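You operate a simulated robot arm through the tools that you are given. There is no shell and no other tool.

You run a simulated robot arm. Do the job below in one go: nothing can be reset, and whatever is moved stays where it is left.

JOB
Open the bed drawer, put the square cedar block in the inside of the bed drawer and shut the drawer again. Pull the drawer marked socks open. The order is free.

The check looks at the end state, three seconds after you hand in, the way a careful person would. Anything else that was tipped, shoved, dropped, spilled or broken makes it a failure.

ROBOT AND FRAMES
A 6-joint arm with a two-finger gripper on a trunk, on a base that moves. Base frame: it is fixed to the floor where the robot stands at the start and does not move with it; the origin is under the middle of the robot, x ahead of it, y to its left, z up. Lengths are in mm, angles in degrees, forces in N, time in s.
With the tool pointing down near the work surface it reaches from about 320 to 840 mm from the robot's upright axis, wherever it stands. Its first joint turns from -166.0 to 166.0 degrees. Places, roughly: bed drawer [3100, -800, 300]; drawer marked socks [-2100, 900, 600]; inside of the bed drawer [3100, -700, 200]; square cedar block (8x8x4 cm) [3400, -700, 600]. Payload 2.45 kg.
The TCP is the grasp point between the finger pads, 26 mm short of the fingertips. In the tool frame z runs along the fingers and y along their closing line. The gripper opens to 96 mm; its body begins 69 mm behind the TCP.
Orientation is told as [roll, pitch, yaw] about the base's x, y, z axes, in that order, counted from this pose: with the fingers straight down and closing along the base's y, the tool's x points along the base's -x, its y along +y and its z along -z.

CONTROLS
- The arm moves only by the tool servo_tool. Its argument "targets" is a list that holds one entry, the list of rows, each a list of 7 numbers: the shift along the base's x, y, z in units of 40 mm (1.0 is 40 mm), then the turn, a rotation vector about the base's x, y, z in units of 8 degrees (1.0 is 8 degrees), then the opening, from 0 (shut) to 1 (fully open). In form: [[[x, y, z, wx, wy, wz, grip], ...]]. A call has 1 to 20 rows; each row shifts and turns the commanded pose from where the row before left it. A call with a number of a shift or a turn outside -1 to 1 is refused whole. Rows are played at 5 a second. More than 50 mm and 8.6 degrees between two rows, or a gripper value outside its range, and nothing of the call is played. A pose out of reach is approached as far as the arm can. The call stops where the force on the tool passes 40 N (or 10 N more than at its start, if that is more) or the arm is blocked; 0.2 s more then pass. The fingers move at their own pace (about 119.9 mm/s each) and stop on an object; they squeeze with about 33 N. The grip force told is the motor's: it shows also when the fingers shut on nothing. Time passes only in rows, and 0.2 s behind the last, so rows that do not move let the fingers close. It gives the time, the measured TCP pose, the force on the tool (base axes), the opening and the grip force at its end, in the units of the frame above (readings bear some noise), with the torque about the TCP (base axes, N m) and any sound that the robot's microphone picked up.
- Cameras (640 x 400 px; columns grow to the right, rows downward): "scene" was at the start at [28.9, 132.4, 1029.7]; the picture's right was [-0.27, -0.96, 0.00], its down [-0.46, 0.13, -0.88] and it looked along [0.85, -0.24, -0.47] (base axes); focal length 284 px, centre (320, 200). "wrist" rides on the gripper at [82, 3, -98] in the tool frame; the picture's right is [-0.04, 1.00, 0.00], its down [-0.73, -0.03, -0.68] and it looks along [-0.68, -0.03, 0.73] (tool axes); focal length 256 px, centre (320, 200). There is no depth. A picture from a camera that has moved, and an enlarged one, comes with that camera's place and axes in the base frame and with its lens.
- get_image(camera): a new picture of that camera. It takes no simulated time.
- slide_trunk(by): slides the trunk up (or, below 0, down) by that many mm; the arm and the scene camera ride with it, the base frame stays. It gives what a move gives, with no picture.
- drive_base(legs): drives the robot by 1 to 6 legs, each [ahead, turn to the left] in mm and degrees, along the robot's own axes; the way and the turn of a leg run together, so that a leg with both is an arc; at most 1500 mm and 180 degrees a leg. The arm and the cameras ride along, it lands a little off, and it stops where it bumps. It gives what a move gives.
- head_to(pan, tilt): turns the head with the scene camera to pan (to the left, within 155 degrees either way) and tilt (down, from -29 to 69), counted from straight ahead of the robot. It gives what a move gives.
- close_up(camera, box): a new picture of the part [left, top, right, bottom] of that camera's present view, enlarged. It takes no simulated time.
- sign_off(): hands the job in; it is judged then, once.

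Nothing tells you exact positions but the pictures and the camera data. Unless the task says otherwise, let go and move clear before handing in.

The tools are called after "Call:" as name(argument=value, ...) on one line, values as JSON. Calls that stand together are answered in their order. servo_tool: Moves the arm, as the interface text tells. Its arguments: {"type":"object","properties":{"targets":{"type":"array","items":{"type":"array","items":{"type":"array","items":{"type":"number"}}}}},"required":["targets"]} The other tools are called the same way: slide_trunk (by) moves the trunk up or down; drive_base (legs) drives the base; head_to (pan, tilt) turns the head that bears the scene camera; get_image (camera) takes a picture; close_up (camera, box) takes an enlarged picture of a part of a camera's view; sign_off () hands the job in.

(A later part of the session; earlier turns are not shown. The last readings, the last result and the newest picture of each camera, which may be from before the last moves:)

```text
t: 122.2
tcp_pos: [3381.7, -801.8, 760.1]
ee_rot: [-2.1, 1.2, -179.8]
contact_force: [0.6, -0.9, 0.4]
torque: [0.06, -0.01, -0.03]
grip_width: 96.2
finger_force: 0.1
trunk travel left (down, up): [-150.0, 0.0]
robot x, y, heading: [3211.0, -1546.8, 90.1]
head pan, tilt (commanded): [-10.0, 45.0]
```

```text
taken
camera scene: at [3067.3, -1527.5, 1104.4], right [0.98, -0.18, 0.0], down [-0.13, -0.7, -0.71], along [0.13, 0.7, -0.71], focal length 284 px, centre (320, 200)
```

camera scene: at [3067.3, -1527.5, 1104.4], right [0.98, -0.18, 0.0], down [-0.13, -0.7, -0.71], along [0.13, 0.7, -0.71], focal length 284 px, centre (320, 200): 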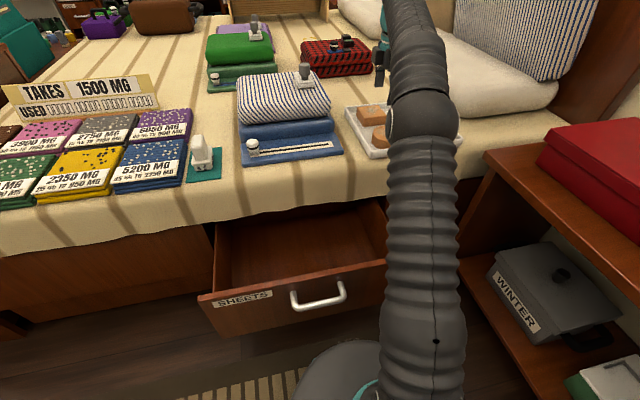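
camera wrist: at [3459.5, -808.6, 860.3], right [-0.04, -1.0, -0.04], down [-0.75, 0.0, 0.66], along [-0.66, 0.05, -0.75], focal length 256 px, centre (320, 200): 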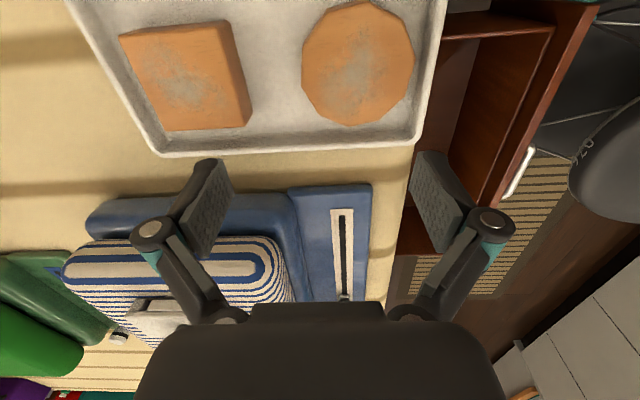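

I have a clear view of the square block from above. Let me zoom in to measure its corners.

Call:
close_up(camera="wrist", box=[60, 0, 460, 170])

Call:
close_up(camera="wrist", box=[80, 0, 280, 160])

```text
1.60 times, centred on (260, 85) of wrist
camera zoom: at [3459.5, -808.6, 860.3], right [-0.04, -1.0, -0.04], down [-0.75, 0.0, 0.66], along [-0.66, 0.05, -0.75], focal length 410 px, centre (416, 384)
```

zoom: 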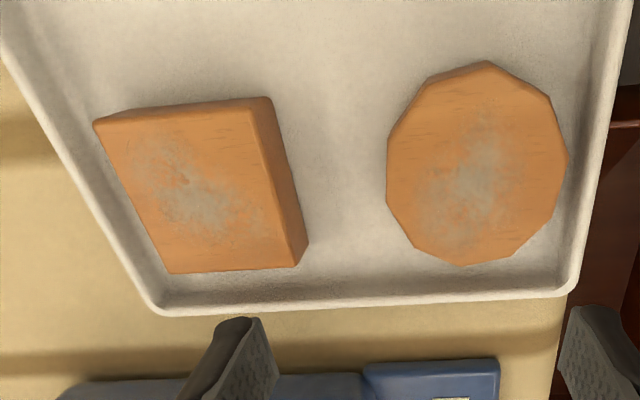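

```text
2.50 times, centred on (180, 80) of wrist
camera zoom: at [3459.5, -808.6, 860.3], right [-0.04, -1.0, -0.04], down [-0.75, 0.0, 0.66], along [-0.66, 0.05, -0.75], focal length 640 px, centre (670, 500)
```

zoom: 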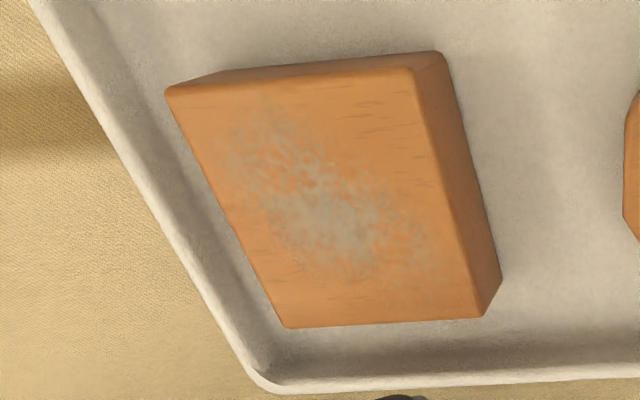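

The block's corners give a centre of about (3391, −682), top at z≈632, turned about +2.5°. I move over it with matching yaw, then check again before descending.

Call:
servo_tool(targets=[[[0.058, 0.75, -0.3, -0.065, 0.037, 0.072, 1], [0.058, 0.75, -0.3, -0.065, 0.037, 0.072, 1], [0.058, 0.75, -0.3, -0.065, 0.037, 0.072, 1], [0.058, 0.75, -0.3, -0.065, 0.037, 0.072, 1]]])

Call:
get_image(camera="wrist")

Call:
close_up(camera="scene", box=[300, 20, 480, 170])

```text
t: 123.2
tcp_pos: [3373.3, -756.0, 680.2]
ee_rot: [0.1, -0.1, -177.4]
contact_force: [-0.5, -0.6, 0.0]
torque: [0.02, -0.02, -0.02]
grip_width: 96.0
finger_force: 0.0
out of reach, approached as far as the arm can: row 1, 2, 3, 4
trunk travel left (down, up): [-150.0, 0.0]
robot x, y, heading: [3210.8, -1551.2, 90.2]
head pan, tilt (commanded): [-10.0, 45.0]
```

```text
taken
camera wrist: at [3454.9, -755.5, 780.4], right [0.0, -1.0, 0.0], down [-0.73, 0.0, 0.68], along [-0.68, 0.0, -0.73], focal length 256 px, centre (320, 200)
```

wrist: 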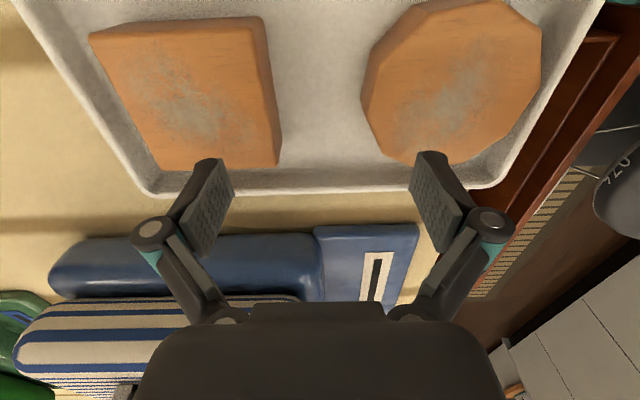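

```text
2.67 times, centred on (390, 95) of scene
camera zoom: at [3067.4, -1527.3, 1104.3], right [0.98, -0.18, 0.0], down [-0.13, -0.7, -0.71], along [0.13, 0.7, -0.71], focal length 756 px, centre (133, 480)
```

zoom: 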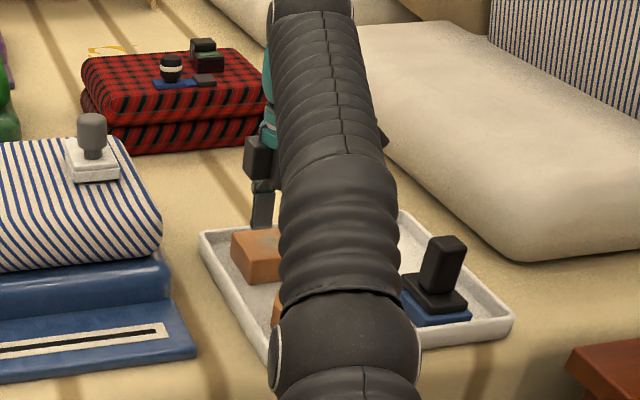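

The vertical reach ends just short of the block. I'll check how much room is left between the base front and the drawer handle.

Call:
head_to(pan=-5, tilt=65)

Call:
get_image(camera="scene")

Call:
head_to(pan=40, tilt=65)

Call:
get_image(camera="scene")

```text
t: 124.1
tcp_pos: [3374.8, -755.8, 681.1]
ee_rot: [0.0, -0.2, -177.7]
contact_force: [-0.9, -0.1, 0.1]
torque: [0.0, -0.04, 0.04]
grip_width: 96.2
finger_force: 0.1
trunk travel left (down, up): [-150.0, 0.0]
robot x, y, heading: [3211.3, -1546.9, 89.9]
head pan, tilt (commanded): [-5.0, 65.0]
```

```text
taken
camera scene: at [3058.5, -1546.6, 1079.4], right [1.0, -0.09, 0.0], down [-0.08, -0.9, -0.42], along [0.04, 0.42, -0.91], focal length 284 px, centre (320, 200)
```

scene: 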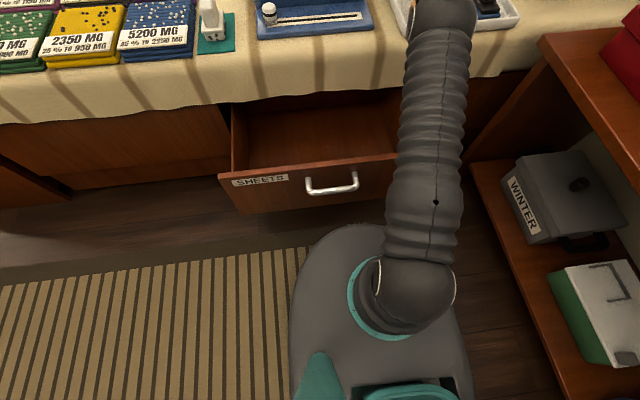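

```text
t: 125.2
tcp_pos: [3374.7, -755.0, 680.5]
ee_rot: [0.0, -0.1, -177.6]
contact_force: [-0.4, 0.3, -1.2]
torque: [-0.01, 0.03, 0.01]
grip_width: 95.9
finger_force: 0.1
trunk travel left (down, up): [-150.0, 0.0]
robot x, y, heading: [3210.5, -1547.4, 89.8]
head pan, tilt (commanded): [40.0, 65.0]
```

```text
taken
camera scene: at [3014.2, -1560.4, 1079.3], right [0.77, 0.64, 0.0], down [0.58, -0.7, -0.42], along [-0.27, 0.32, -0.91], focal length 284 px, centre (320, 200)
```

scene: 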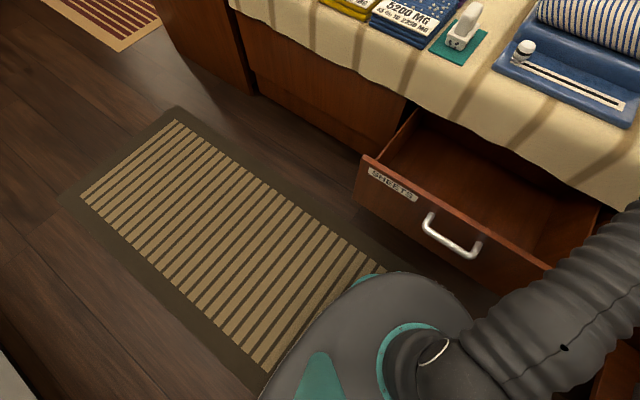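

There's about 6 cm between base and handle. I'll go back a little with the arm, turn the gripper to close along x (so I may tilt it forward for reach), and drive 35 mm closer.

Call:
servo_tool(targets=[[[0, -0.4, 0.4, 0, 0, 0, 1], [0, -0.4, 0.4, 0, 0, -0.94, 1], [0, -0.3, 0.4, 0, 0, -0.94, 1], [0.05, 0, 0.1, 0, 0, -0.94, 1], [0.05, 0, 0.1, 0, 0, -0.94, 1], [0.05, 0, 0, 0, 0, -0.94, 1], [0.05, 0, 0, 0, 0, -0.94, 1], [0.05, 0, 0, 0, 0, -0.94, 1], [0.05, 0, 0, 0, 0, -0.94, 1], [0.05, 0, 0, 0, 0, -0.94, 1], [0, 0, 0, 0, 0, -0.94, 1], [0, 0, 0, 0, 0, -0.94, 1], [0, 0, 0, 0, 0, -0.94, 1]]])

Call:
drive_base(legs=[[35, 0]])

Call:
head_to(pan=-10, tilt=50)

Call:
get_image(camera="scene")

Call:
get_image(camera="wrist")

```text
t: 128.0
tcp_pos: [3388.3, -799.1, 739.0]
ee_rot: [0.0, 0.0, 91.9]
contact_force: [0.0, -0.1, 0.3]
torque: [0.01, 0.01, 0.03]
grip_width: 96.1
finger_force: 0.0
trunk travel left (down, up): [-150.0, 0.0]
robot x, y, heading: [3209.0, -1546.3, 89.7]
head pan, tilt (commanded): [40.0, 65.0]
```

```text
t: 128.8
tcp_pos: [3388.2, -763.4, 737.5]
ee_rot: [0.0, 0.0, 92.2]
contact_force: [-0.5, 0.7, 0.4]
torque: [-0.02, 0.0, 0.0]
grip_width: 95.8
finger_force: 0.1
trunk travel left (down, up): [-150.0, 0.0]
robot x, y, heading: [3212.8, -1514.8, 89.7]
head pan, tilt (commanded): [40.0, 65.0]
```

```text
t: 130.0
tcp_pos: [3387.2, -764.0, 736.9]
ee_rot: [0.0, -0.1, 92.1]
contact_force: [0.8, 0.0, 0.2]
torque: [-0.02, -0.02, 0.01]
grip_width: 96.2
finger_force: 0.1
trunk travel left (down, up): [-150.0, 0.0]
robot x, y, heading: [3207.8, -1512.4, 89.9]
head pan, tilt (commanded): [-10.0, 50.0]
```

```text
taken
camera scene: at [3066.7, -1496.0, 1097.4], right [0.98, -0.18, 0.0], down [-0.14, -0.75, -0.64], along [0.11, 0.63, -0.77], focal length 284 px, centre (320, 200)
```

scene: 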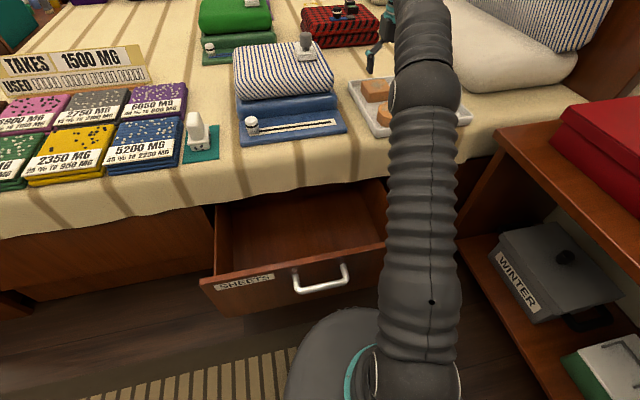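

```text
taken
camera wrist: at [3386.7, -845.4, 836.3], right [-1.0, 0.0, 0.0], down [0.0, 0.73, 0.68], along [0.0, 0.68, -0.73], focal length 256 px, centre (320, 200)
```

wrist: 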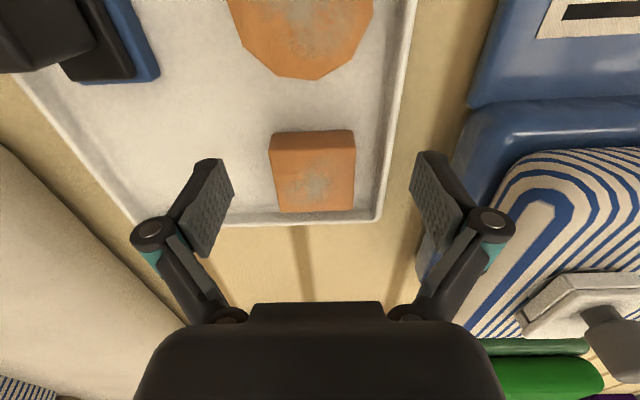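

Call:
close_up(camera="wrist", box=[220, 100, 420, 240])

```text
2.86 times, centred on (320, 170) of wrist
camera zoom: at [3386.7, -845.4, 836.3], right [-1.0, 0.0, 0.0], down [0.0, 0.73, 0.68], along [0.0, 0.68, -0.73], focal length 731 px, centre (320, 286)
```

zoom: 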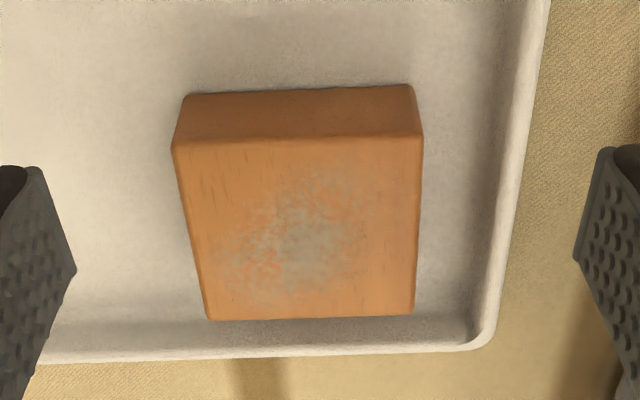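

Refined: block centre (3392, −678), top z≈632, yaw +3°, with about 3 cm to the left tray wall. I tilt the tool 20° forward and move above the block.

Call:
servo_tool(targets=[[[0.045, 0.6, -0.35, 0.83, 0, 0.045, 1], [0.045, 0.6, -0.35, 0.83, 0, 0.045, 1], [0.045, 0.6, -0.35, 0.83, 0, 0.045, 1]]])

Call:
get_image(camera="wrist")

```text
t: 130.8
tcp_pos: [3393.9, -689.8, 695.9]
ee_rot: [-0.8, -20.1, 93.4]
contact_force: [0.3, 0.6, 0.0]
torque: [0.03, 0.01, -0.03]
grip_width: 96.0
finger_force: 0.1
trunk travel left (down, up): [-150.0, 0.0]
robot x, y, heading: [3212.1, -1509.3, 89.8]
head pan, tilt (commanded): [-10.0, 50.0]
```

```text
taken
camera wrist: at [3394.4, -800.9, 761.4], right [-1.0, -0.02, 0.0], down [-0.01, 0.46, 0.89], along [-0.01, 0.89, -0.46], focal length 256 px, centre (320, 200)
```

wrist: 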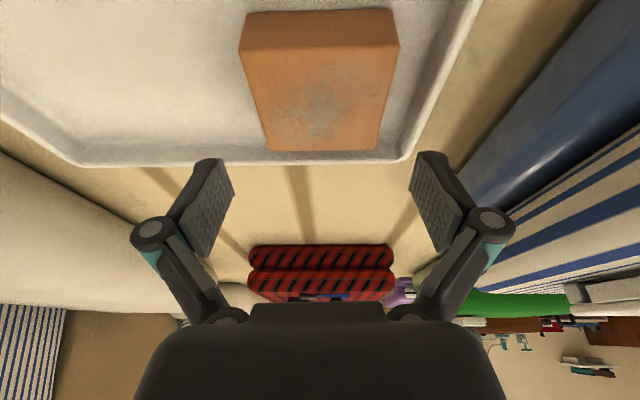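

Reachable. Now descending over the block in two parts.

Call:
servo_tool(targets=[[[-0.02, 0.07, -0.5, 0, 0, 0, 1], [-0.02, 0.07, -0.5, 0, 0, 0, 1]]])

Call:
get_image(camera="wrist")

```text
t: 131.4
tcp_pos: [3391.7, -685.2, 656.6]
ee_rot: [-0.9, -20.0, 93.4]
contact_force: [0.0, 0.0, 0.4]
torque: [-0.04, 0.01, -0.02]
grip_width: 96.1
finger_force: 0.1
trunk travel left (down, up): [-150.0, 0.0]
robot x, y, heading: [3209.9, -1511.8, 89.8]
head pan, tilt (commanded): [-10.0, 50.0]
```

```text
taken
camera wrist: at [3392.5, -795.7, 721.3], right [-1.0, -0.02, 0.0], down [-0.01, 0.46, 0.89], along [-0.01, 0.89, -0.46], focal length 256 px, centre (320, 200)
```

wrist: 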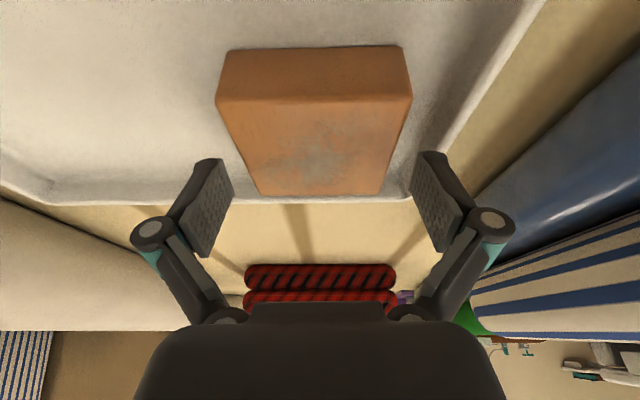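

The block is centred between the fingers. Finish the descent and close.

Call:
servo_tool(targets=[[[0, 0.05, -0.33, 0, 0, 0, 1], [0, 0.03, -0.33, 0, 0, 0, 1]]])

Call:
get_image(camera="wrist")

```text
t: 132.0
tcp_pos: [3392.2, -681.8, 629.9]
ee_rot: [-0.9, -20.0, 93.4]
contact_force: [0.5, -1.0, 1.4]
torque: [-0.02, -0.02, 0.03]
grip_width: 95.9
finger_force: 0.1
trunk travel left (down, up): [-150.0, 0.0]
robot x, y, heading: [3210.4, -1509.4, 89.9]
head pan, tilt (commanded): [-10.0, 50.0]
```

```text
taken
camera wrist: at [3392.2, -792.7, 694.7], right [-1.0, -0.02, 0.0], down [-0.01, 0.46, 0.89], along [-0.01, 0.89, -0.46], focal length 256 px, centre (320, 200)
```

wrist: 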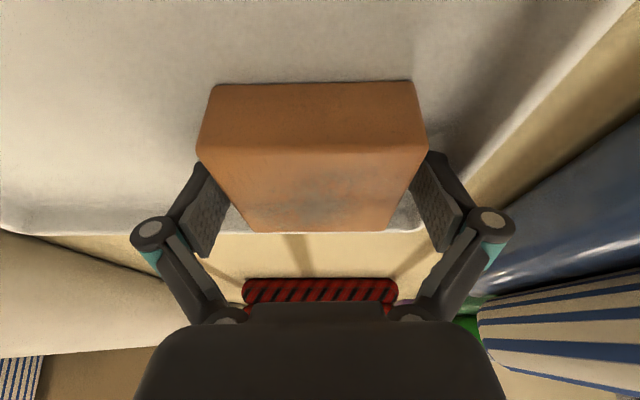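

No contact; the fingers straddle the block. Closing.

Call:
servo_tool(targets=[[[0, 0, 0, 0, 0, 0, 0], [0, 0, 0, 0, 0, 0, 0], [0, 0, 0, 0, 0, 0, 0]]])

Call:
get_image(camera="wrist")

```text
t: 132.8
tcp_pos: [3390.9, -682.3, 630.6]
ee_rot: [-0.9, -20.0, 93.4]
contact_force: [0.4, -0.6, 2.7]
torque: [0.03, 0.17, 0.04]
grip_width: 78.6
finger_force: 32.8
trunk travel left (down, up): [-150.0, 0.0]
robot x, y, heading: [3209.2, -1511.5, 89.9]
head pan, tilt (commanded): [-10.0, 50.0]
```

```text
taken
camera wrist: at [3392.3, -792.8, 695.3], right [-1.0, -0.02, 0.0], down [-0.01, 0.46, 0.89], along [-0.01, 0.89, -0.46], focal length 256 px, centre (320, 200)
```

wrist: 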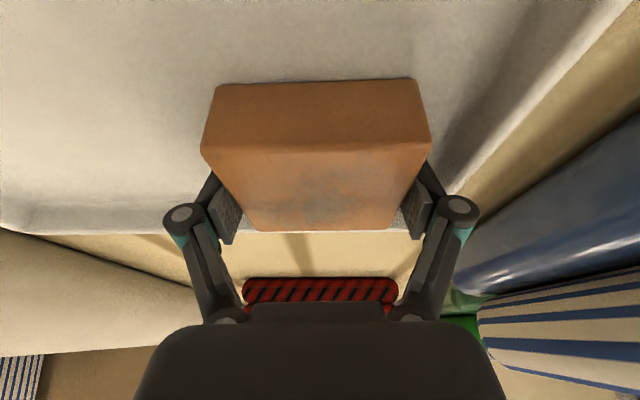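

Gripped (78.6 mm). I lift slowly and then retract.

Call:
servo_tool(targets=[[[0, 0, 0.3, 0, 0, 0, 0], [0, 0, 0.5, 0, 0, 0, 0], [0, -0.05, 0.5, 0, 0, 0, 0], [0, -0.2, 0.5, 0, 0, 0, 0], [0, -0.4, 0.5, 0, 0, 0, 0], [0, -0.5, 0.5, 0, 0, 0, 0]]])

Call:
get_image(camera="wrist")

Call:
get_image(camera="scene")

```text
t: 134.2
tcp_pos: [3392.9, -729.8, 740.0]
ee_rot: [-0.9, -20.0, 93.4]
contact_force: [-0.8, 0.3, -1.5]
torque: [-0.01, 0.01, 0.01]
grip_width: 78.6
finger_force: 33.2
trunk travel left (down, up): [-150.0, 0.0]
robot x, y, heading: [3210.6, -1511.0, 89.8]
head pan, tilt (commanded): [-10.0, 50.0]
```

```text
taken
camera wrist: at [3393.8, -839.3, 805.3], right [-1.0, -0.02, 0.0], down [-0.01, 0.46, 0.89], along [-0.01, 0.89, -0.46], focal length 256 px, centre (320, 200)
```

wrist: 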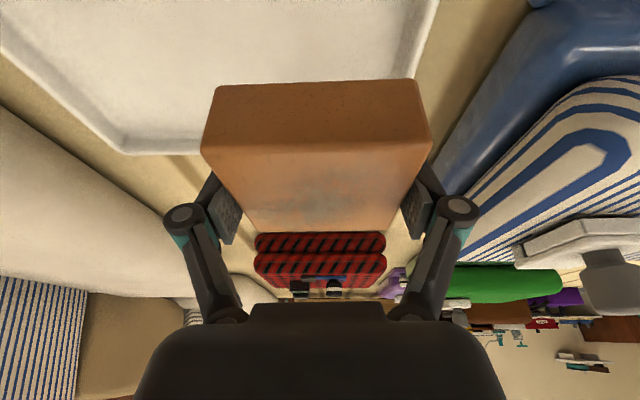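

```text
taken
camera scene: at [3066.9, -1495.6, 1097.4], right [0.98, -0.18, 0.0], down [-0.14, -0.75, -0.64], along [0.11, 0.63, -0.77], focal length 284 px, centre (320, 200)
```

scene: 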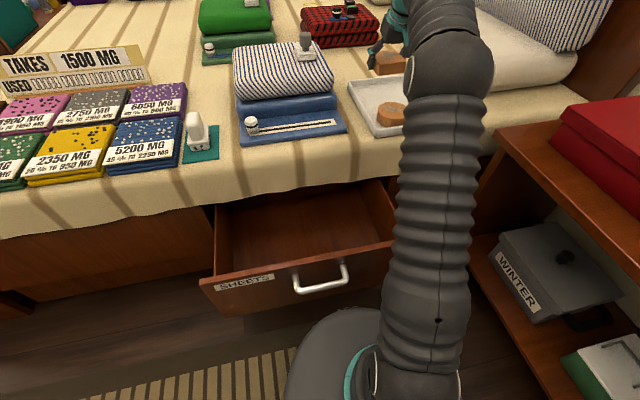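

The block is lifted clear. I bring the tool upright, retract from the bed and turn the gripper to close along y for the narrow drawer opening.

Call:
servo_tool(targets=[[[-0.1, -0.8, 0.1, -0.83, 0, 0, 0], [-0.1, -0.8, 0.1, -0.83, 0, 0, 0], [-0.1, -0.8, 0.1, -0.83, 0, 0, 0], [-0.15, -0.5, 0.05, 0, 0, 0.94, 0], [-0.15, -0.5, 0.05, 0, 0, 0.94, 0], [-0.15, -0.5, 0.05, 0, 0, 0.94, 0], [-0.15, -0.5, 0.05, 0, 0, 0.94, 0], [-0.15, -0.5, 0.05, 0, 0, 0.94, 0], [-0.15, -0.5, 0.05, 0, 0, 0.94, 0], [-0.15, -0.5, 0.05, 0, 0, 0.94, 0], [-0.15, -0.5, 0.05, 0, 0, 0.94, 0], [-0.15, -0.5, 0.05, 0, 0, 0.94, 0], [0, -0.2, 0, 0, 0, 0.94, 0], [0, -0.2, 0, 0, 0, 0.94, 0], [0, 0, 0, 0, 0, 0.45, 0]]])

Call:
drive_base(legs=[[-120, 0]])

Call:
get_image(camera="scene")

Call:
get_image(camera="wrist")

```text
t: 137.4
tcp_pos: [3325.7, -1021.4, 771.3]
ee_rot: [0.2, -0.1, 179.6]
contact_force: [0.7, -0.4, -0.8]
torque: [0.0, 0.01, 0.02]
grip_width: 78.2
finger_force: 32.9
trunk travel left (down, up): [-150.0, 0.0]
robot x, y, heading: [3209.4, -1515.5, 89.8]
head pan, tilt (commanded): [-10.0, 50.0]
```

```text
t: 138.7
tcp_pos: [3324.4, -1139.0, 770.6]
ee_rot: [0.2, -0.1, 179.5]
contact_force: [-0.5, -0.1, -1.6]
torque: [0.0, 0.01, -0.02]
grip_width: 78.6
finger_force: 33.1
trunk travel left (down, up): [-150.0, 0.0]
robot x, y, heading: [3211.9, -1630.0, 89.8]
head pan, tilt (commanded): [-10.0, 50.0]
```

```text
taken
camera scene: at [3066.3, -1614.6, 1097.4], right [0.98, -0.18, 0.0], down [-0.14, -0.75, -0.64], along [0.11, 0.63, -0.77], focal length 284 px, centre (320, 200)
```

scene: 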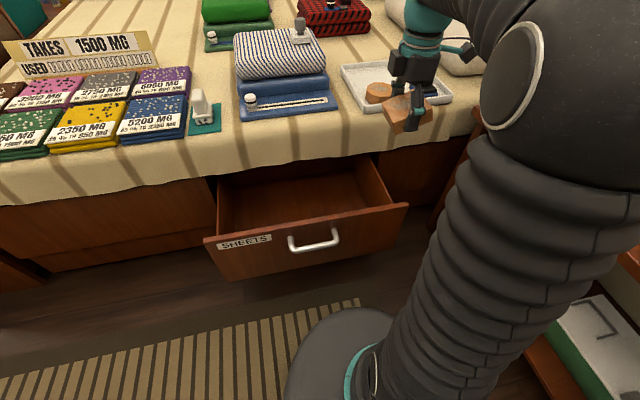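

```text
taken
camera wrist: at [3405.6, -1142.6, 869.5], right [-0.05, -1.0, 0.0], down [-0.73, 0.04, 0.68], along [-0.68, 0.03, -0.73], focal length 256 px, centre (320, 200)
```

wrist: 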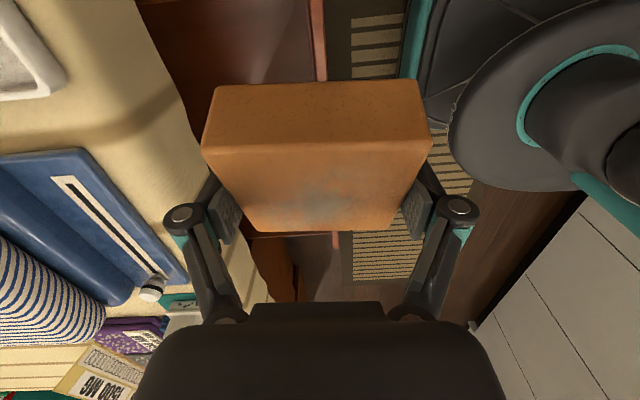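

The block was gripped with the tool tilted 20°, so for a flat release I'll tilt the tool 20° toward −x. I move over the drawer opening.

Call:
servo_tool(targets=[[[-0.82, 0.3, -0.2, 0, 0.3125, 0, 0], [-0.82, 0.3, -0.2, 0, 0.3125, 0, 0], [-0.82, 0.3, -0.2, 0, 0.3125, 0, 0], [-0.82, 0.3, -0.2, 0, 0.3125, 0, 0], [-0.82, 0.3, -0.2, 0, 0.3125, 0, 0], [-0.82, 0.3, -0.2, 0, 0.3125, 0, 0], [-0.82, 0.3, -0.2, 0, 0.3125, 0, 0], [-0.82, 0.3, -0.2, 0, 0.3125, 0, 0]]])

Call:
head_to(pan=0, tilt=50)

Call:
get_image(camera="scene")

Call:
get_image(camera="wrist")

```text
t: 140.5
tcp_pos: [3061.7, -1046.6, 704.6]
ee_rot: [0.4, -20.1, 179.5]
contact_force: [0.1, -0.3, -1.1]
torque: [0.03, 0.0, -0.02]
grip_width: 78.8
finger_force: 33.0
trunk travel left (down, up): [-150.0, 0.0]
robot x, y, heading: [3210.3, -1629.5, 89.8]
head pan, tilt (commanded): [-10.0, 50.0]
```

```text
t: 141.2
tcp_pos: [3062.4, -1045.4, 704.7]
ee_rot: [0.3, -20.1, 179.5]
contact_force: [0.4, -0.3, -0.5]
torque: [-0.02, -0.01, 0.01]
grip_width: 78.4
finger_force: 33.1
trunk travel left (down, up): [-150.0, 0.0]
robot x, y, heading: [3206.8, -1632.2, 89.8]
head pan, tilt (commanded): [0.0, 50.0]
```

```text
taken
camera scene: at [3052.9, -1613.3, 1097.4], right [1.0, 0.0, 0.0], down [0.0, -0.77, -0.64], along [0.0, 0.64, -0.77], focal length 284 px, centre (320, 200)
```

scene: 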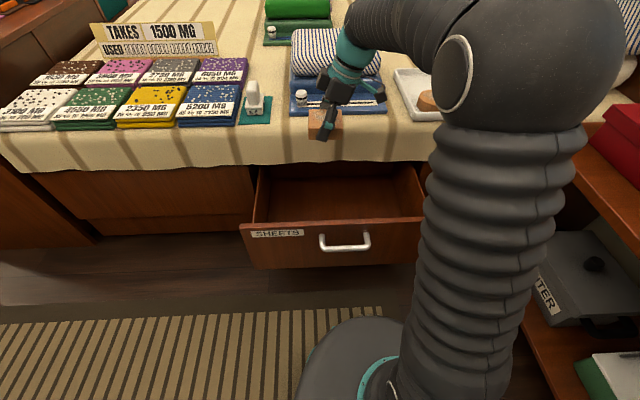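

```text
taken
camera wrist: at [3171.1, -1049.8, 769.4], right [-0.04, -1.0, 0.02], down [-0.46, 0.04, 0.89], along [-0.89, 0.03, -0.46], focal length 256 px, centre (320, 200)
```

wrist: 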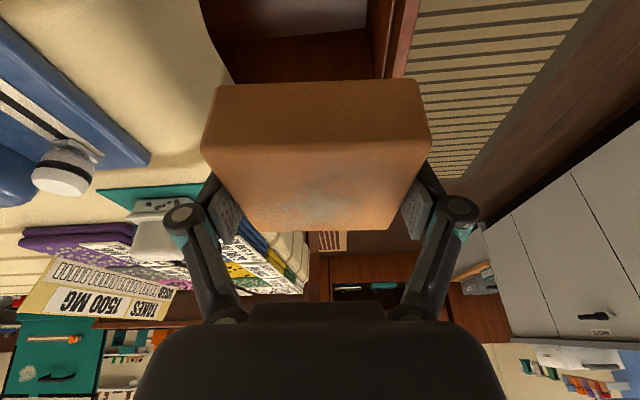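

Between the bed edge (y≈−940) and the drawer front's inner side (y≈−1145) I have about 20 cm. The tool is centred there. I lower the trunk fully, still above the drawer front's top (z≈470).

Call:
slide_trunk(by=-150)

Call:
get_image(camera="scene")

Call:
get_image(camera="wrist")

```text
t: 142.9
tcp_pos: [3062.0, -1046.1, 554.5]
ee_rot: [0.3, -20.1, 179.4]
contact_force: [-0.3, -0.2, -0.5]
torque: [0.01, -0.02, -0.01]
grip_width: 78.3
finger_force: 33.1
trunk travel left (down, up): [0.0, 150.0]
robot x, y, heading: [3207.9, -1632.0, 89.3]
head pan, tilt (commanded): [0.0, 50.0]
```

```text
taken
camera scene: at [3052.9, -1613.4, 947.5], right [1.0, 0.0, 0.0], down [0.0, -0.77, -0.64], along [0.0, 0.64, -0.77], focal length 284 px, centre (320, 200)
```

scene: 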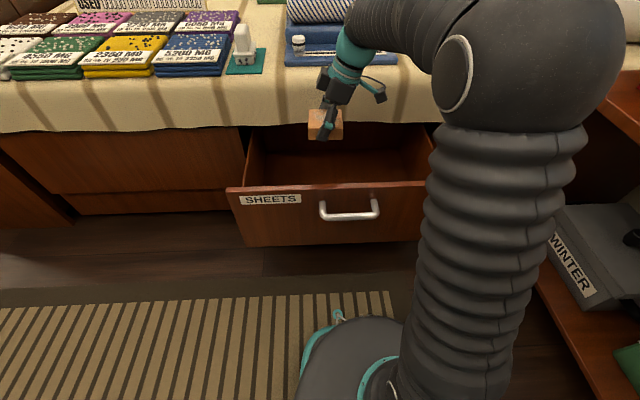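

```text
taken
camera wrist: at [3171.0, -1049.7, 619.4], right [-0.04, -1.0, 0.02], down [-0.46, 0.04, 0.89], along [-0.89, 0.03, -0.46], focal length 256 px, centre (320, 200)
```

wrist: 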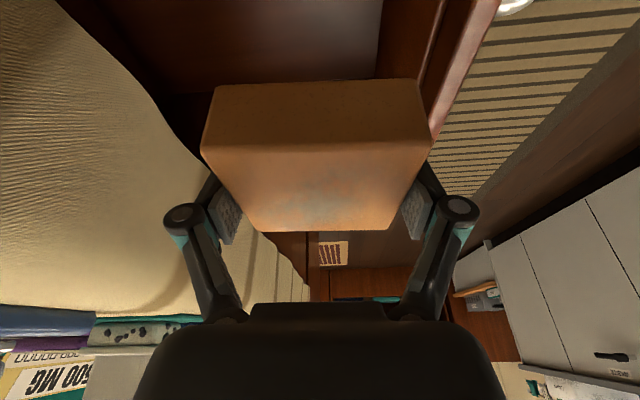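

Call:
close_up(camera="wrist", box=[60, 0, 540, 160])

Call:
close_up(camera="scene", box=[220, 90, 460, 250])

```text
1.33 times, centred on (300, 80) of wrist
camera zoom: at [3171.0, -1049.7, 619.4], right [-0.04, -1.0, 0.02], down [-0.46, 0.04, 0.89], along [-0.89, 0.03, -0.46], focal length 341 px, centre (347, 360)
```

zoom: 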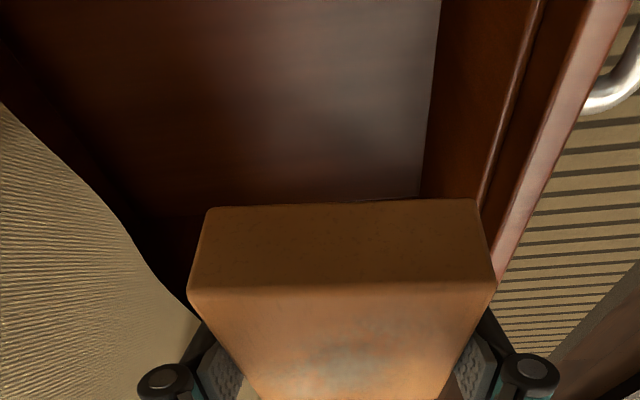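

```text
2.50 times, centred on (340, 170) of scene
camera zoom: at [3052.9, -1613.4, 947.5], right [1.0, 0.0, 0.0], down [0.0, -0.77, -0.64], along [0.0, 0.64, -0.77], focal length 709 px, centre (270, 275)
```

zoom: 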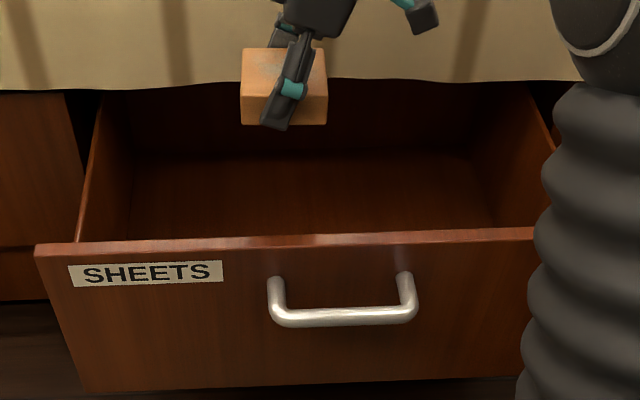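

The clear opening runs from y≈−940 (bedspread edge) to −1130 (inner drawer wall). I centre at y=−1037 and descend most of the way.

Call:
servo_tool(targets=[[[0, 0.12, -0.6, 0, 0, 0.06, 0], [0, 0.12, -0.8, 0, 0, 0, 0], [0, 0, -0.8, 0, 0, 0, 0], [0, 0, -0.8, 0, 0, 0, 0], [0, 0, -0.8, 0, 0, 0, 0]]])

Call:
get_image(camera="scene")

Call:
get_image(camera="wrist")

```text
t: 144.1
tcp_pos: [3061.5, -1035.2, 405.7]
ee_rot: [0.3, -20.1, 180.0]
contact_force: [-0.3, -0.2, -1.4]
torque: [-0.02, 0.0, -0.01]
grip_width: 78.5
finger_force: 32.9
trunk travel left (down, up): [0.0, 150.0]
robot x, y, heading: [3207.8, -1630.7, 89.7]
head pan, tilt (commanded): [0.0, 50.0]
```

```text
taken
camera scene: at [3052.9, -1613.4, 947.5], right [1.0, 0.0, 0.0], down [0.0, -0.77, -0.64], along [0.0, 0.64, -0.77], focal length 284 px, centre (320, 200)
```

scene: 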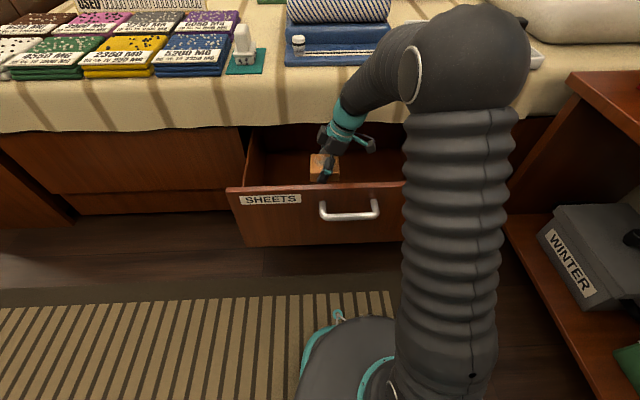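

```text
taken
camera wrist: at [3171.0, -1038.1, 469.6], right [-0.04, -1.0, 0.02], down [-0.46, 0.03, 0.89], along [-0.89, 0.02, -0.46], focal length 256 px, centre (320, 200)
```

wrist: 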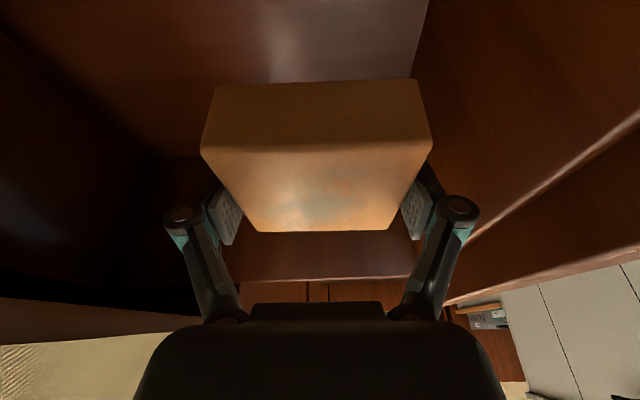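

Inside the opening with no contact. Continue down.

Call:
servo_tool(targets=[[[0, 0, -0.7, 0, 0, 0, 0], [0, 0, -0.7, 0, 0, 0, 0], [0, 0, -0.7, 0, 0, 0, 0]]])

Call:
get_image(camera="wrist")

Call:
close_up(camera="scene", box=[220, 80, 460, 250])

```text
t: 144.9
tcp_pos: [3061.6, -1037.0, 319.6]
ee_rot: [0.4, -20.2, -179.9]
contact_force: [-0.5, -0.7, -0.2]
torque: [-0.04, 0.05, 0.02]
grip_width: 78.4
finger_force: 33.0
trunk travel left (down, up): [0.0, 150.0]
robot x, y, heading: [3209.9, -1631.0, 89.7]
head pan, tilt (commanded): [0.0, 50.0]
```

```text
taken
camera wrist: at [3171.5, -1039.6, 384.6], right [-0.04, -1.0, 0.02], down [-0.46, 0.03, 0.89], along [-0.89, 0.02, -0.46], focal length 256 px, centre (320, 200)
```

wrist: 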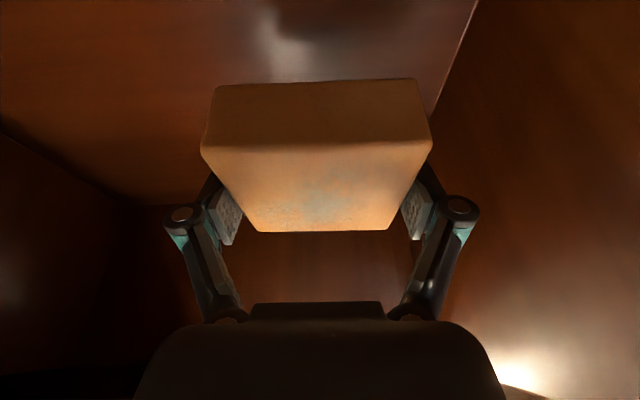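

```text
2.35 times, centred on (340, 165) of scene
camera zoom: at [3052.9, -1613.4, 947.5], right [1.0, 0.0, 0.0], down [0.0, -0.77, -0.64], along [0.0, 0.64, -0.77], focal length 668 px, centre (273, 282)
```

zoom: 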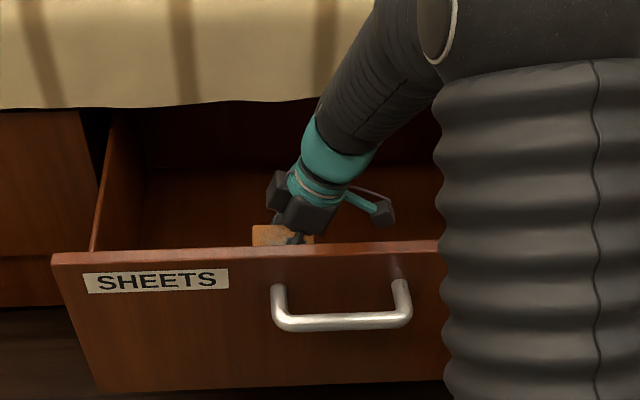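

Call:
servo_tool(targets=[[[0, 0, -0.35, 0, 0, 0, 0], [0, 0, -0.3, 0, 0, 0, 0], [0, 0, -0.2, 0, 0, 0, 0], [0, 0, -0.1, 0, 0, 0, 0]]])

Call:
get_image(camera="wrist")

```text
t: 145.9
tcp_pos: [3061.1, -1037.3, 280.1]
ee_rot: [0.4, -20.1, 180.1]
contact_force: [0.7, 0.4, -1.1]
torque: [0.01, -0.01, -0.02]
grip_width: 78.4
finger_force: 33.4
trunk travel left (down, up): [0.0, 150.0]
robot x, y, heading: [3209.2, -1630.7, 89.7]
head pan, tilt (commanded): [0.0, 50.0]
```

```text
taken
camera wrist: at [3171.0, -1039.1, 345.3], right [-0.04, -1.0, 0.02], down [-0.46, 0.03, 0.89], along [-0.89, 0.02, -0.46], focal length 256 px, centre (320, 200)
```

wrist: 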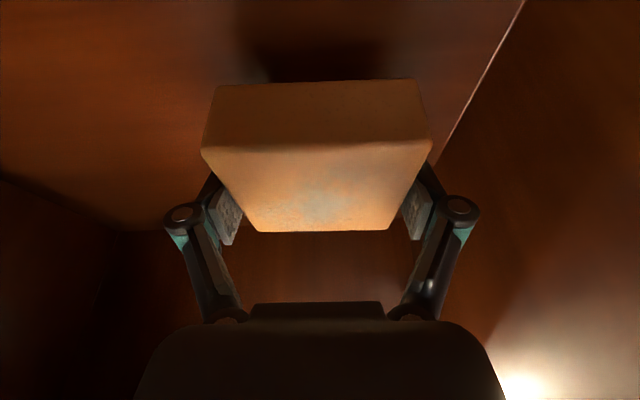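

Call:
servo_tool(targets=[[[0, 0, -0.2, 0, 0, 0, 0], [0, 0, -0.15, 0, 0, 0, 0]]])

Call:
servo_tool(targets=[[[0, 0, -0.08, 0, 0, 0, 0], [0, 0, -0.08, 0, 0, 0, 0]]])

Call:
get_image(camera="wrist")

```text
t: 146.5
tcp_pos: [3060.9, -1035.8, 267.0]
ee_rot: [0.3, -19.9, -180.0]
contact_force: [0.0, 0.7, -0.8]
torque: [-0.05, -0.01, 0.0]
grip_width: 78.6
finger_force: 32.8
trunk travel left (down, up): [0.0, 150.0]
robot x, y, heading: [3209.6, -1630.7, 89.6]
head pan, tilt (commanded): [0.0, 50.0]
```

```text
t: 147.1
tcp_pos: [3061.5, -1036.2, 259.0]
ee_rot: [0.4, -20.1, 180.0]
contact_force: [-0.6, -0.6, -1.3]
torque: [0.0, 0.0, 0.03]
grip_width: 78.5
finger_force: 33.1
trunk travel left (down, up): [0.0, 150.0]
robot x, y, heading: [3210.9, -1629.2, 90.0]
head pan, tilt (commanded): [0.0, 50.0]
```

```text
taken
camera wrist: at [3170.9, -1038.8, 324.6], right [-0.04, -1.0, 0.02], down [-0.46, 0.03, 0.89], along [-0.89, 0.02, -0.46], focal length 256 px, centre (320, 200)
```

wrist: 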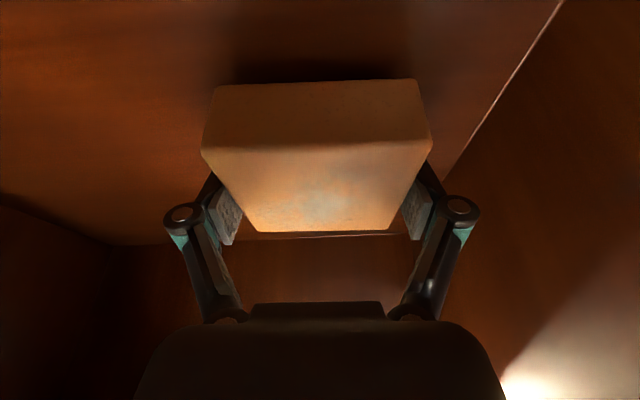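

Call:
servo_tool(targets=[[[0, 0, -0.08, 0, 0, 0, 0], [0, 0, -0.08, 0, 0, 0, 0]]])

Call:
servo_tool(targets=[[[0, 0, -0.08, 0, 0, 0, 0], [0, 0, -0.08, 0, 0, 0, 0]]])

Call:
get_image(camera="wrist")

```text
t: 147.7
tcp_pos: [3062.6, -1036.5, 252.9]
ee_rot: [0.5, -20.0, 179.9]
contact_force: [0.6, 1.0, 0.6]
torque: [0.02, 0.01, 0.0]
grip_width: 78.3
finger_force: 32.9
trunk travel left (down, up): [0.0, 150.0]
robot x, y, heading: [3208.1, -1628.3, 89.7]
head pan, tilt (commanded): [0.0, 50.0]
```

```text
t: 148.3
tcp_pos: [3061.5, -1036.6, 247.3]
ee_rot: [0.3, -20.2, -180.1]
contact_force: [0.0, -1.2, 0.0]
torque: [0.0, -0.03, 0.01]
grip_width: 78.6
finger_force: 32.9
trunk travel left (down, up): [0.0, 150.0]
robot x, y, heading: [3204.6, -1631.6, 89.9]
head pan, tilt (commanded): [0.0, 50.0]
```

```text
taken
camera wrist: at [3171.1, -1039.0, 312.3], right [-0.04, -1.0, 0.02], down [-0.46, 0.03, 0.89], along [-0.89, 0.02, -0.46], focal length 256 px, centre (320, 200)
```

wrist: 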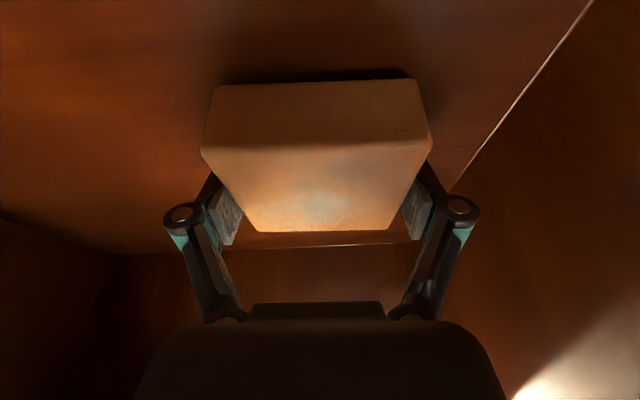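

Call:
servo_tool(targets=[[[0, 0, -0.08, 0, 0, 0, 0], [0, 0, -0.08, 0, 0, 0, 0]]])

Call:
servo_tool(targets=[[[0, 0, -0.06, 0, 0, 0, 0], [0, 0, -0.06, 0, 0, 0, 0]]])

Call:
get_image(camera="wrist")

```text
t: 148.9
tcp_pos: [3061.6, -1036.2, 241.0]
ee_rot: [0.4, -20.1, 180.0]
contact_force: [0.0, 0.0, -0.8]
torque: [-0.02, -0.01, -0.01]
grip_width: 78.3
finger_force: 33.3
trunk travel left (down, up): [0.0, 150.0]
robot x, y, heading: [3205.2, -1625.3, 89.7]
head pan, tilt (commanded): [0.0, 50.0]
```

```text
t: 149.5
tcp_pos: [3061.4, -1036.9, 236.6]
ee_rot: [0.2, -20.0, -180.0]
contact_force: [0.1, -0.3, 12.3]
torque: [0.48, -0.41, -0.01]
grip_width: 78.7
finger_force: 33.1
trunk travel left (down, up): [0.0, 150.0]
robot x, y, heading: [3207.5, -1630.7, 89.8]
head pan, tilt (commanded): [0.0, 50.0]
```

```text
taken
camera wrist: at [3171.0, -1039.2, 302.6], right [-0.04, -1.0, 0.02], down [-0.46, 0.03, 0.89], along [-0.89, 0.02, -0.46], focal length 256 px, centre (320, 200)
```

wrist: 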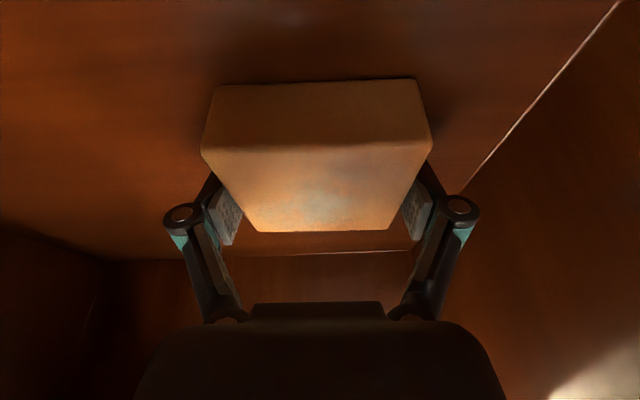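

The block touches the drawer floor (12 N). Releasing and lifting straight up.

Call:
servo_tool(targets=[[[0, 0, 0.03, 0, 0, 0, 1], [0, 0, 0, 0, 0, 0, 1], [0, 0, 0, 0, 0, 0, 1]]])

Call:
servo_tool(targets=[[[0, 0, 0.4, 0, 0, 0, 1], [0, 0, 0.6, 0, 0, 0, 1], [0, 0, 0.7, 0, 0, 0, 1], [0, 0, 0.7, 0, 0, 0, 1]]])

Call:
get_image(camera="wrist")

```text
t: 150.3
tcp_pos: [3061.0, -1037.3, 239.0]
ee_rot: [0.4, -20.2, 180.0]
contact_force: [0.0, 0.2, 0.1]
torque: [-0.02, 0.01, -0.04]
grip_width: 96.0
finger_force: 0.0
trunk travel left (down, up): [0.0, 150.0]
robot x, y, heading: [3209.3, -1632.6, 89.9]
head pan, tilt (commanded): [0.0, 50.0]
```

```text
t: 151.3
tcp_pos: [3061.3, -1035.5, 333.5]
ee_rot: [0.3, -20.2, 179.9]
contact_force: [-0.6, 0.2, -0.2]
torque: [-0.02, 0.02, 0.0]
grip_width: 95.9
finger_force: 0.1
trunk travel left (down, up): [0.0, 150.0]
robot x, y, heading: [3208.6, -1632.7, 89.9]
head pan, tilt (commanded): [0.0, 50.0]
```

```text
taken
camera wrist: at [3170.9, -1038.4, 398.4], right [-0.04, -1.0, 0.02], down [-0.46, 0.03, 0.89], along [-0.89, 0.02, -0.46], focal length 256 px, centre (320, 200)
```

wrist: 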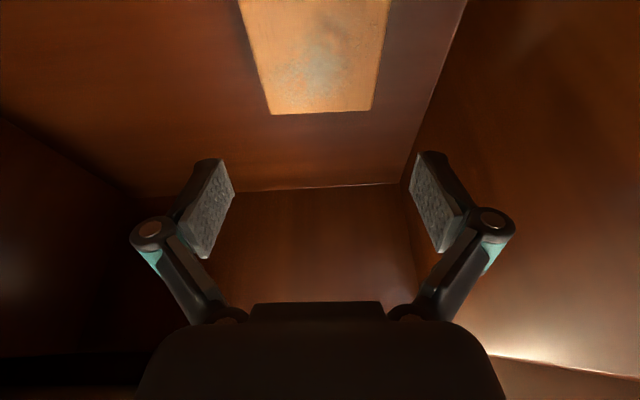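

The block lies flat in the drawer. I raise the arm out, upright the tool, and back the base off to push the drawer shut.

Call:
servo_tool(targets=[[[0, 0, 0.8, 0, 0, 0, 1], [0, 0, 0.8, 0, 0, 0, 1], [0, 0, 0.8, 0, 0, 0, 1], [0, 0, 0.8, 0, 0, 0, 1], [0, 0, 0.8, 0, 0, 0, 1], [0, 0, 0.8, 0, 0, 0, 1], [0, 0, 0.8, 0, 0, 0, 1], [0.3, 0, 0, 0, -0.83, 0, 0.5], [0.3, 0, 0, 0, -0.83, 0, 0], [0.3, 0, 0, 0, -0.83, 0, 0]]])

Call:
drive_base(legs=[[-130, 0]])

Call:
get_image(camera="scene")

```text
t: 153.5
tcp_pos: [3097.9, -1035.7, 557.1]
ee_rot: [0.3, 0.0, 180.1]
contact_force: [-0.5, -0.4, -0.1]
torque: [0.01, 0.03, 0.0]
grip_width: 0.0
finger_force: 28.7
trunk travel left (down, up): [0.0, 150.0]
robot x, y, heading: [3209.3, -1630.4, 89.3]
head pan, tilt (commanded): [0.0, 50.0]
```

```text
t: 154.8
tcp_pos: [3097.7, -1165.7, 556.8]
ee_rot: [0.4, -0.1, 179.9]
contact_force: [-0.5, 0.2, 1.1]
torque: [-0.01, 0.01, -0.03]
grip_width: 0.0
finger_force: 28.6
trunk travel left (down, up): [0.0, 150.0]
robot x, y, heading: [3211.0, -1758.2, 90.0]
head pan, tilt (commanded): [0.0, 50.0]
```

```text
taken
camera scene: at [3052.4, -1743.3, 947.4], right [1.0, 0.0, 0.0], down [0.0, -0.77, -0.64], along [0.0, 0.64, -0.77], focal length 284 px, centre (320, 200)
```

scene: 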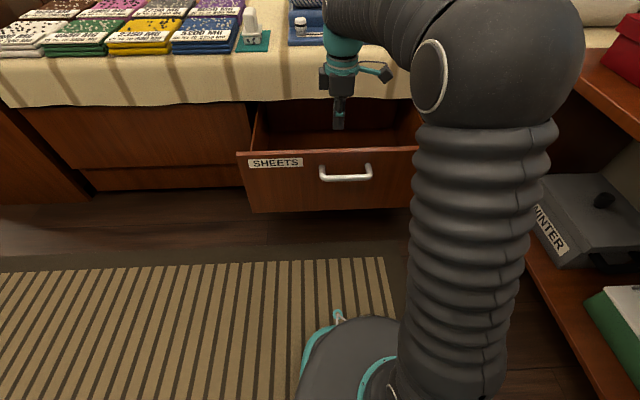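

Call:
servo_tool(targets=[[[0.035, -0.2, 0, 0, 0, -0.94, 0], [0.035, -0.2, 0, 0, 0, -0.94, 0], [0.035, -0.2, 0, 0, 0, -0.94, 0], [0.035, -0.2, 0, 0, 0, -0.94, 0], [0.035, -0.2, 0, 0, 0, -0.94, 0], [0.035, -0.2, 0, 0, 0, -0.94, 0], [0.035, -0.2, 0, 0, 0, -0.94, 0], [0.035, -0.2, 0, 0, 0, -0.94, 0], [0.035, -0.2, 0, 0, 0, -0.94, 0], [0.035, -0.2, 0, 0, 0, -0.94, 0], [0.035, -0.2, 0, 0, 0, -0.94, 0], [0.035, -0.2, 0, 0, 0, -0.94, 0]]])

Call:
servo_tool(targets=[[[0, 0, -0.7, 0.375, 0, 0, 0], [0, 0, -0.7, 0.375, 0, 0, 0], [0, 0, -0.7, 0.375, 0, 0, 0], [0, 0, -0.7, 0.375, 0, 0, 0], [0, 0, -0.7, 0.375, 0, 0, 0]]])

Call:
get_image(camera="scene")

Call:
get_image(camera="wrist")

```text
t: 157.4
tcp_pos: [3113.7, -1260.9, 558.2]
ee_rot: [0.4, 0.0, 89.6]
contact_force: [-0.3, 1.5, -0.5]
torque: [-0.01, -0.02, 0.01]
grip_width: 0.0
finger_force: 28.7
trunk travel left (down, up): [0.0, 150.0]
robot x, y, heading: [3212.3, -1761.1, 89.8]
head pan, tilt (commanded): [0.0, 50.0]
```

```text
t: 158.6
tcp_pos: [3115.5, -1262.4, 417.5]
ee_rot: [0.5, -15.2, 89.7]
contact_force: [0.2, -1.0, 0.2]
torque: [0.05, 0.01, -0.01]
grip_width: 0.0
finger_force: 28.5
trunk travel left (down, up): [0.0, 150.0]
robot x, y, heading: [3206.5, -1757.2, 89.7]
head pan, tilt (commanded): [0.0, 50.0]
```

```text
taken
camera scene: at [3052.4, -1743.3, 947.5], right [1.0, 0.0, 0.0], down [0.0, -0.77, -0.64], along [0.0, 0.64, -0.77], focal length 284 px, centre (320, 200)
```

scene: 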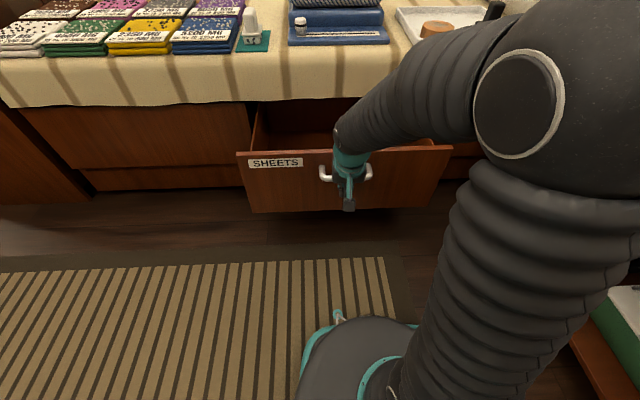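

```text
taken
camera wrist: at [3111.7, -1367.0, 491.4], right [-1.0, 0.04, 0.02], down [0.04, 0.53, 0.85], along [0.03, 0.85, -0.53], focal length 256 px, centre (320, 200)
```

wrist: 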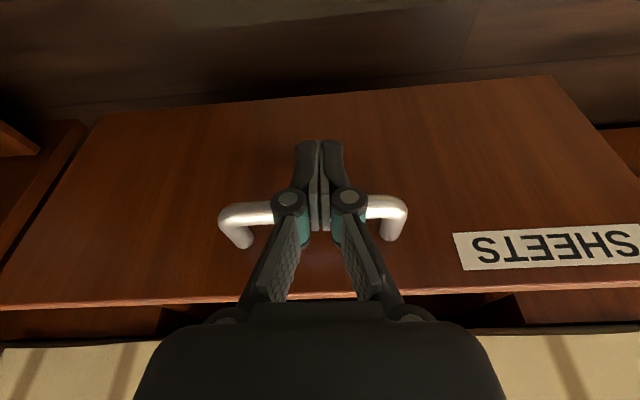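

The closed fingers are in front of the bar's middle. Pushing the drawer in.

Call:
servo_tool(targets=[[[0, 0.5, -0.1, 0, 0, 0, 0], [0, 0.5, 0, 0, 0, 0, 0], [0, 0.5, 0, 0, 0, 0, 0], [0, 0.5, 0, 0, 0, 0, 0], [0, 0.5, 0, 0, 0, 0, 0]]])

Call:
get_image(camera="scene")

```text
t: 159.8
tcp_pos: [3114.5, -1162.4, 411.4]
ee_rot: [0.5, -15.3, 89.7]
contact_force: [0.0, -1.0, -0.2]
torque: [-0.04, 0.01, 0.03]
grip_width: 0.1
finger_force: 28.4
trunk travel left (down, up): [0.0, 150.0]
robot x, y, heading: [3206.5, -1762.6, 89.8]
head pan, tilt (commanded): [0.0, 50.0]
```

```text
taken
camera scene: at [3052.4, -1743.3, 947.5], right [1.0, 0.0, 0.0], down [0.0, -0.77, -0.64], along [0.0, 0.64, -0.77], focal length 284 px, centre (320, 200)
```

scene: 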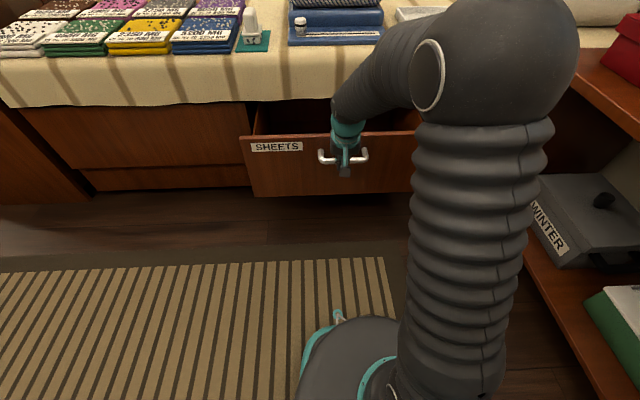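

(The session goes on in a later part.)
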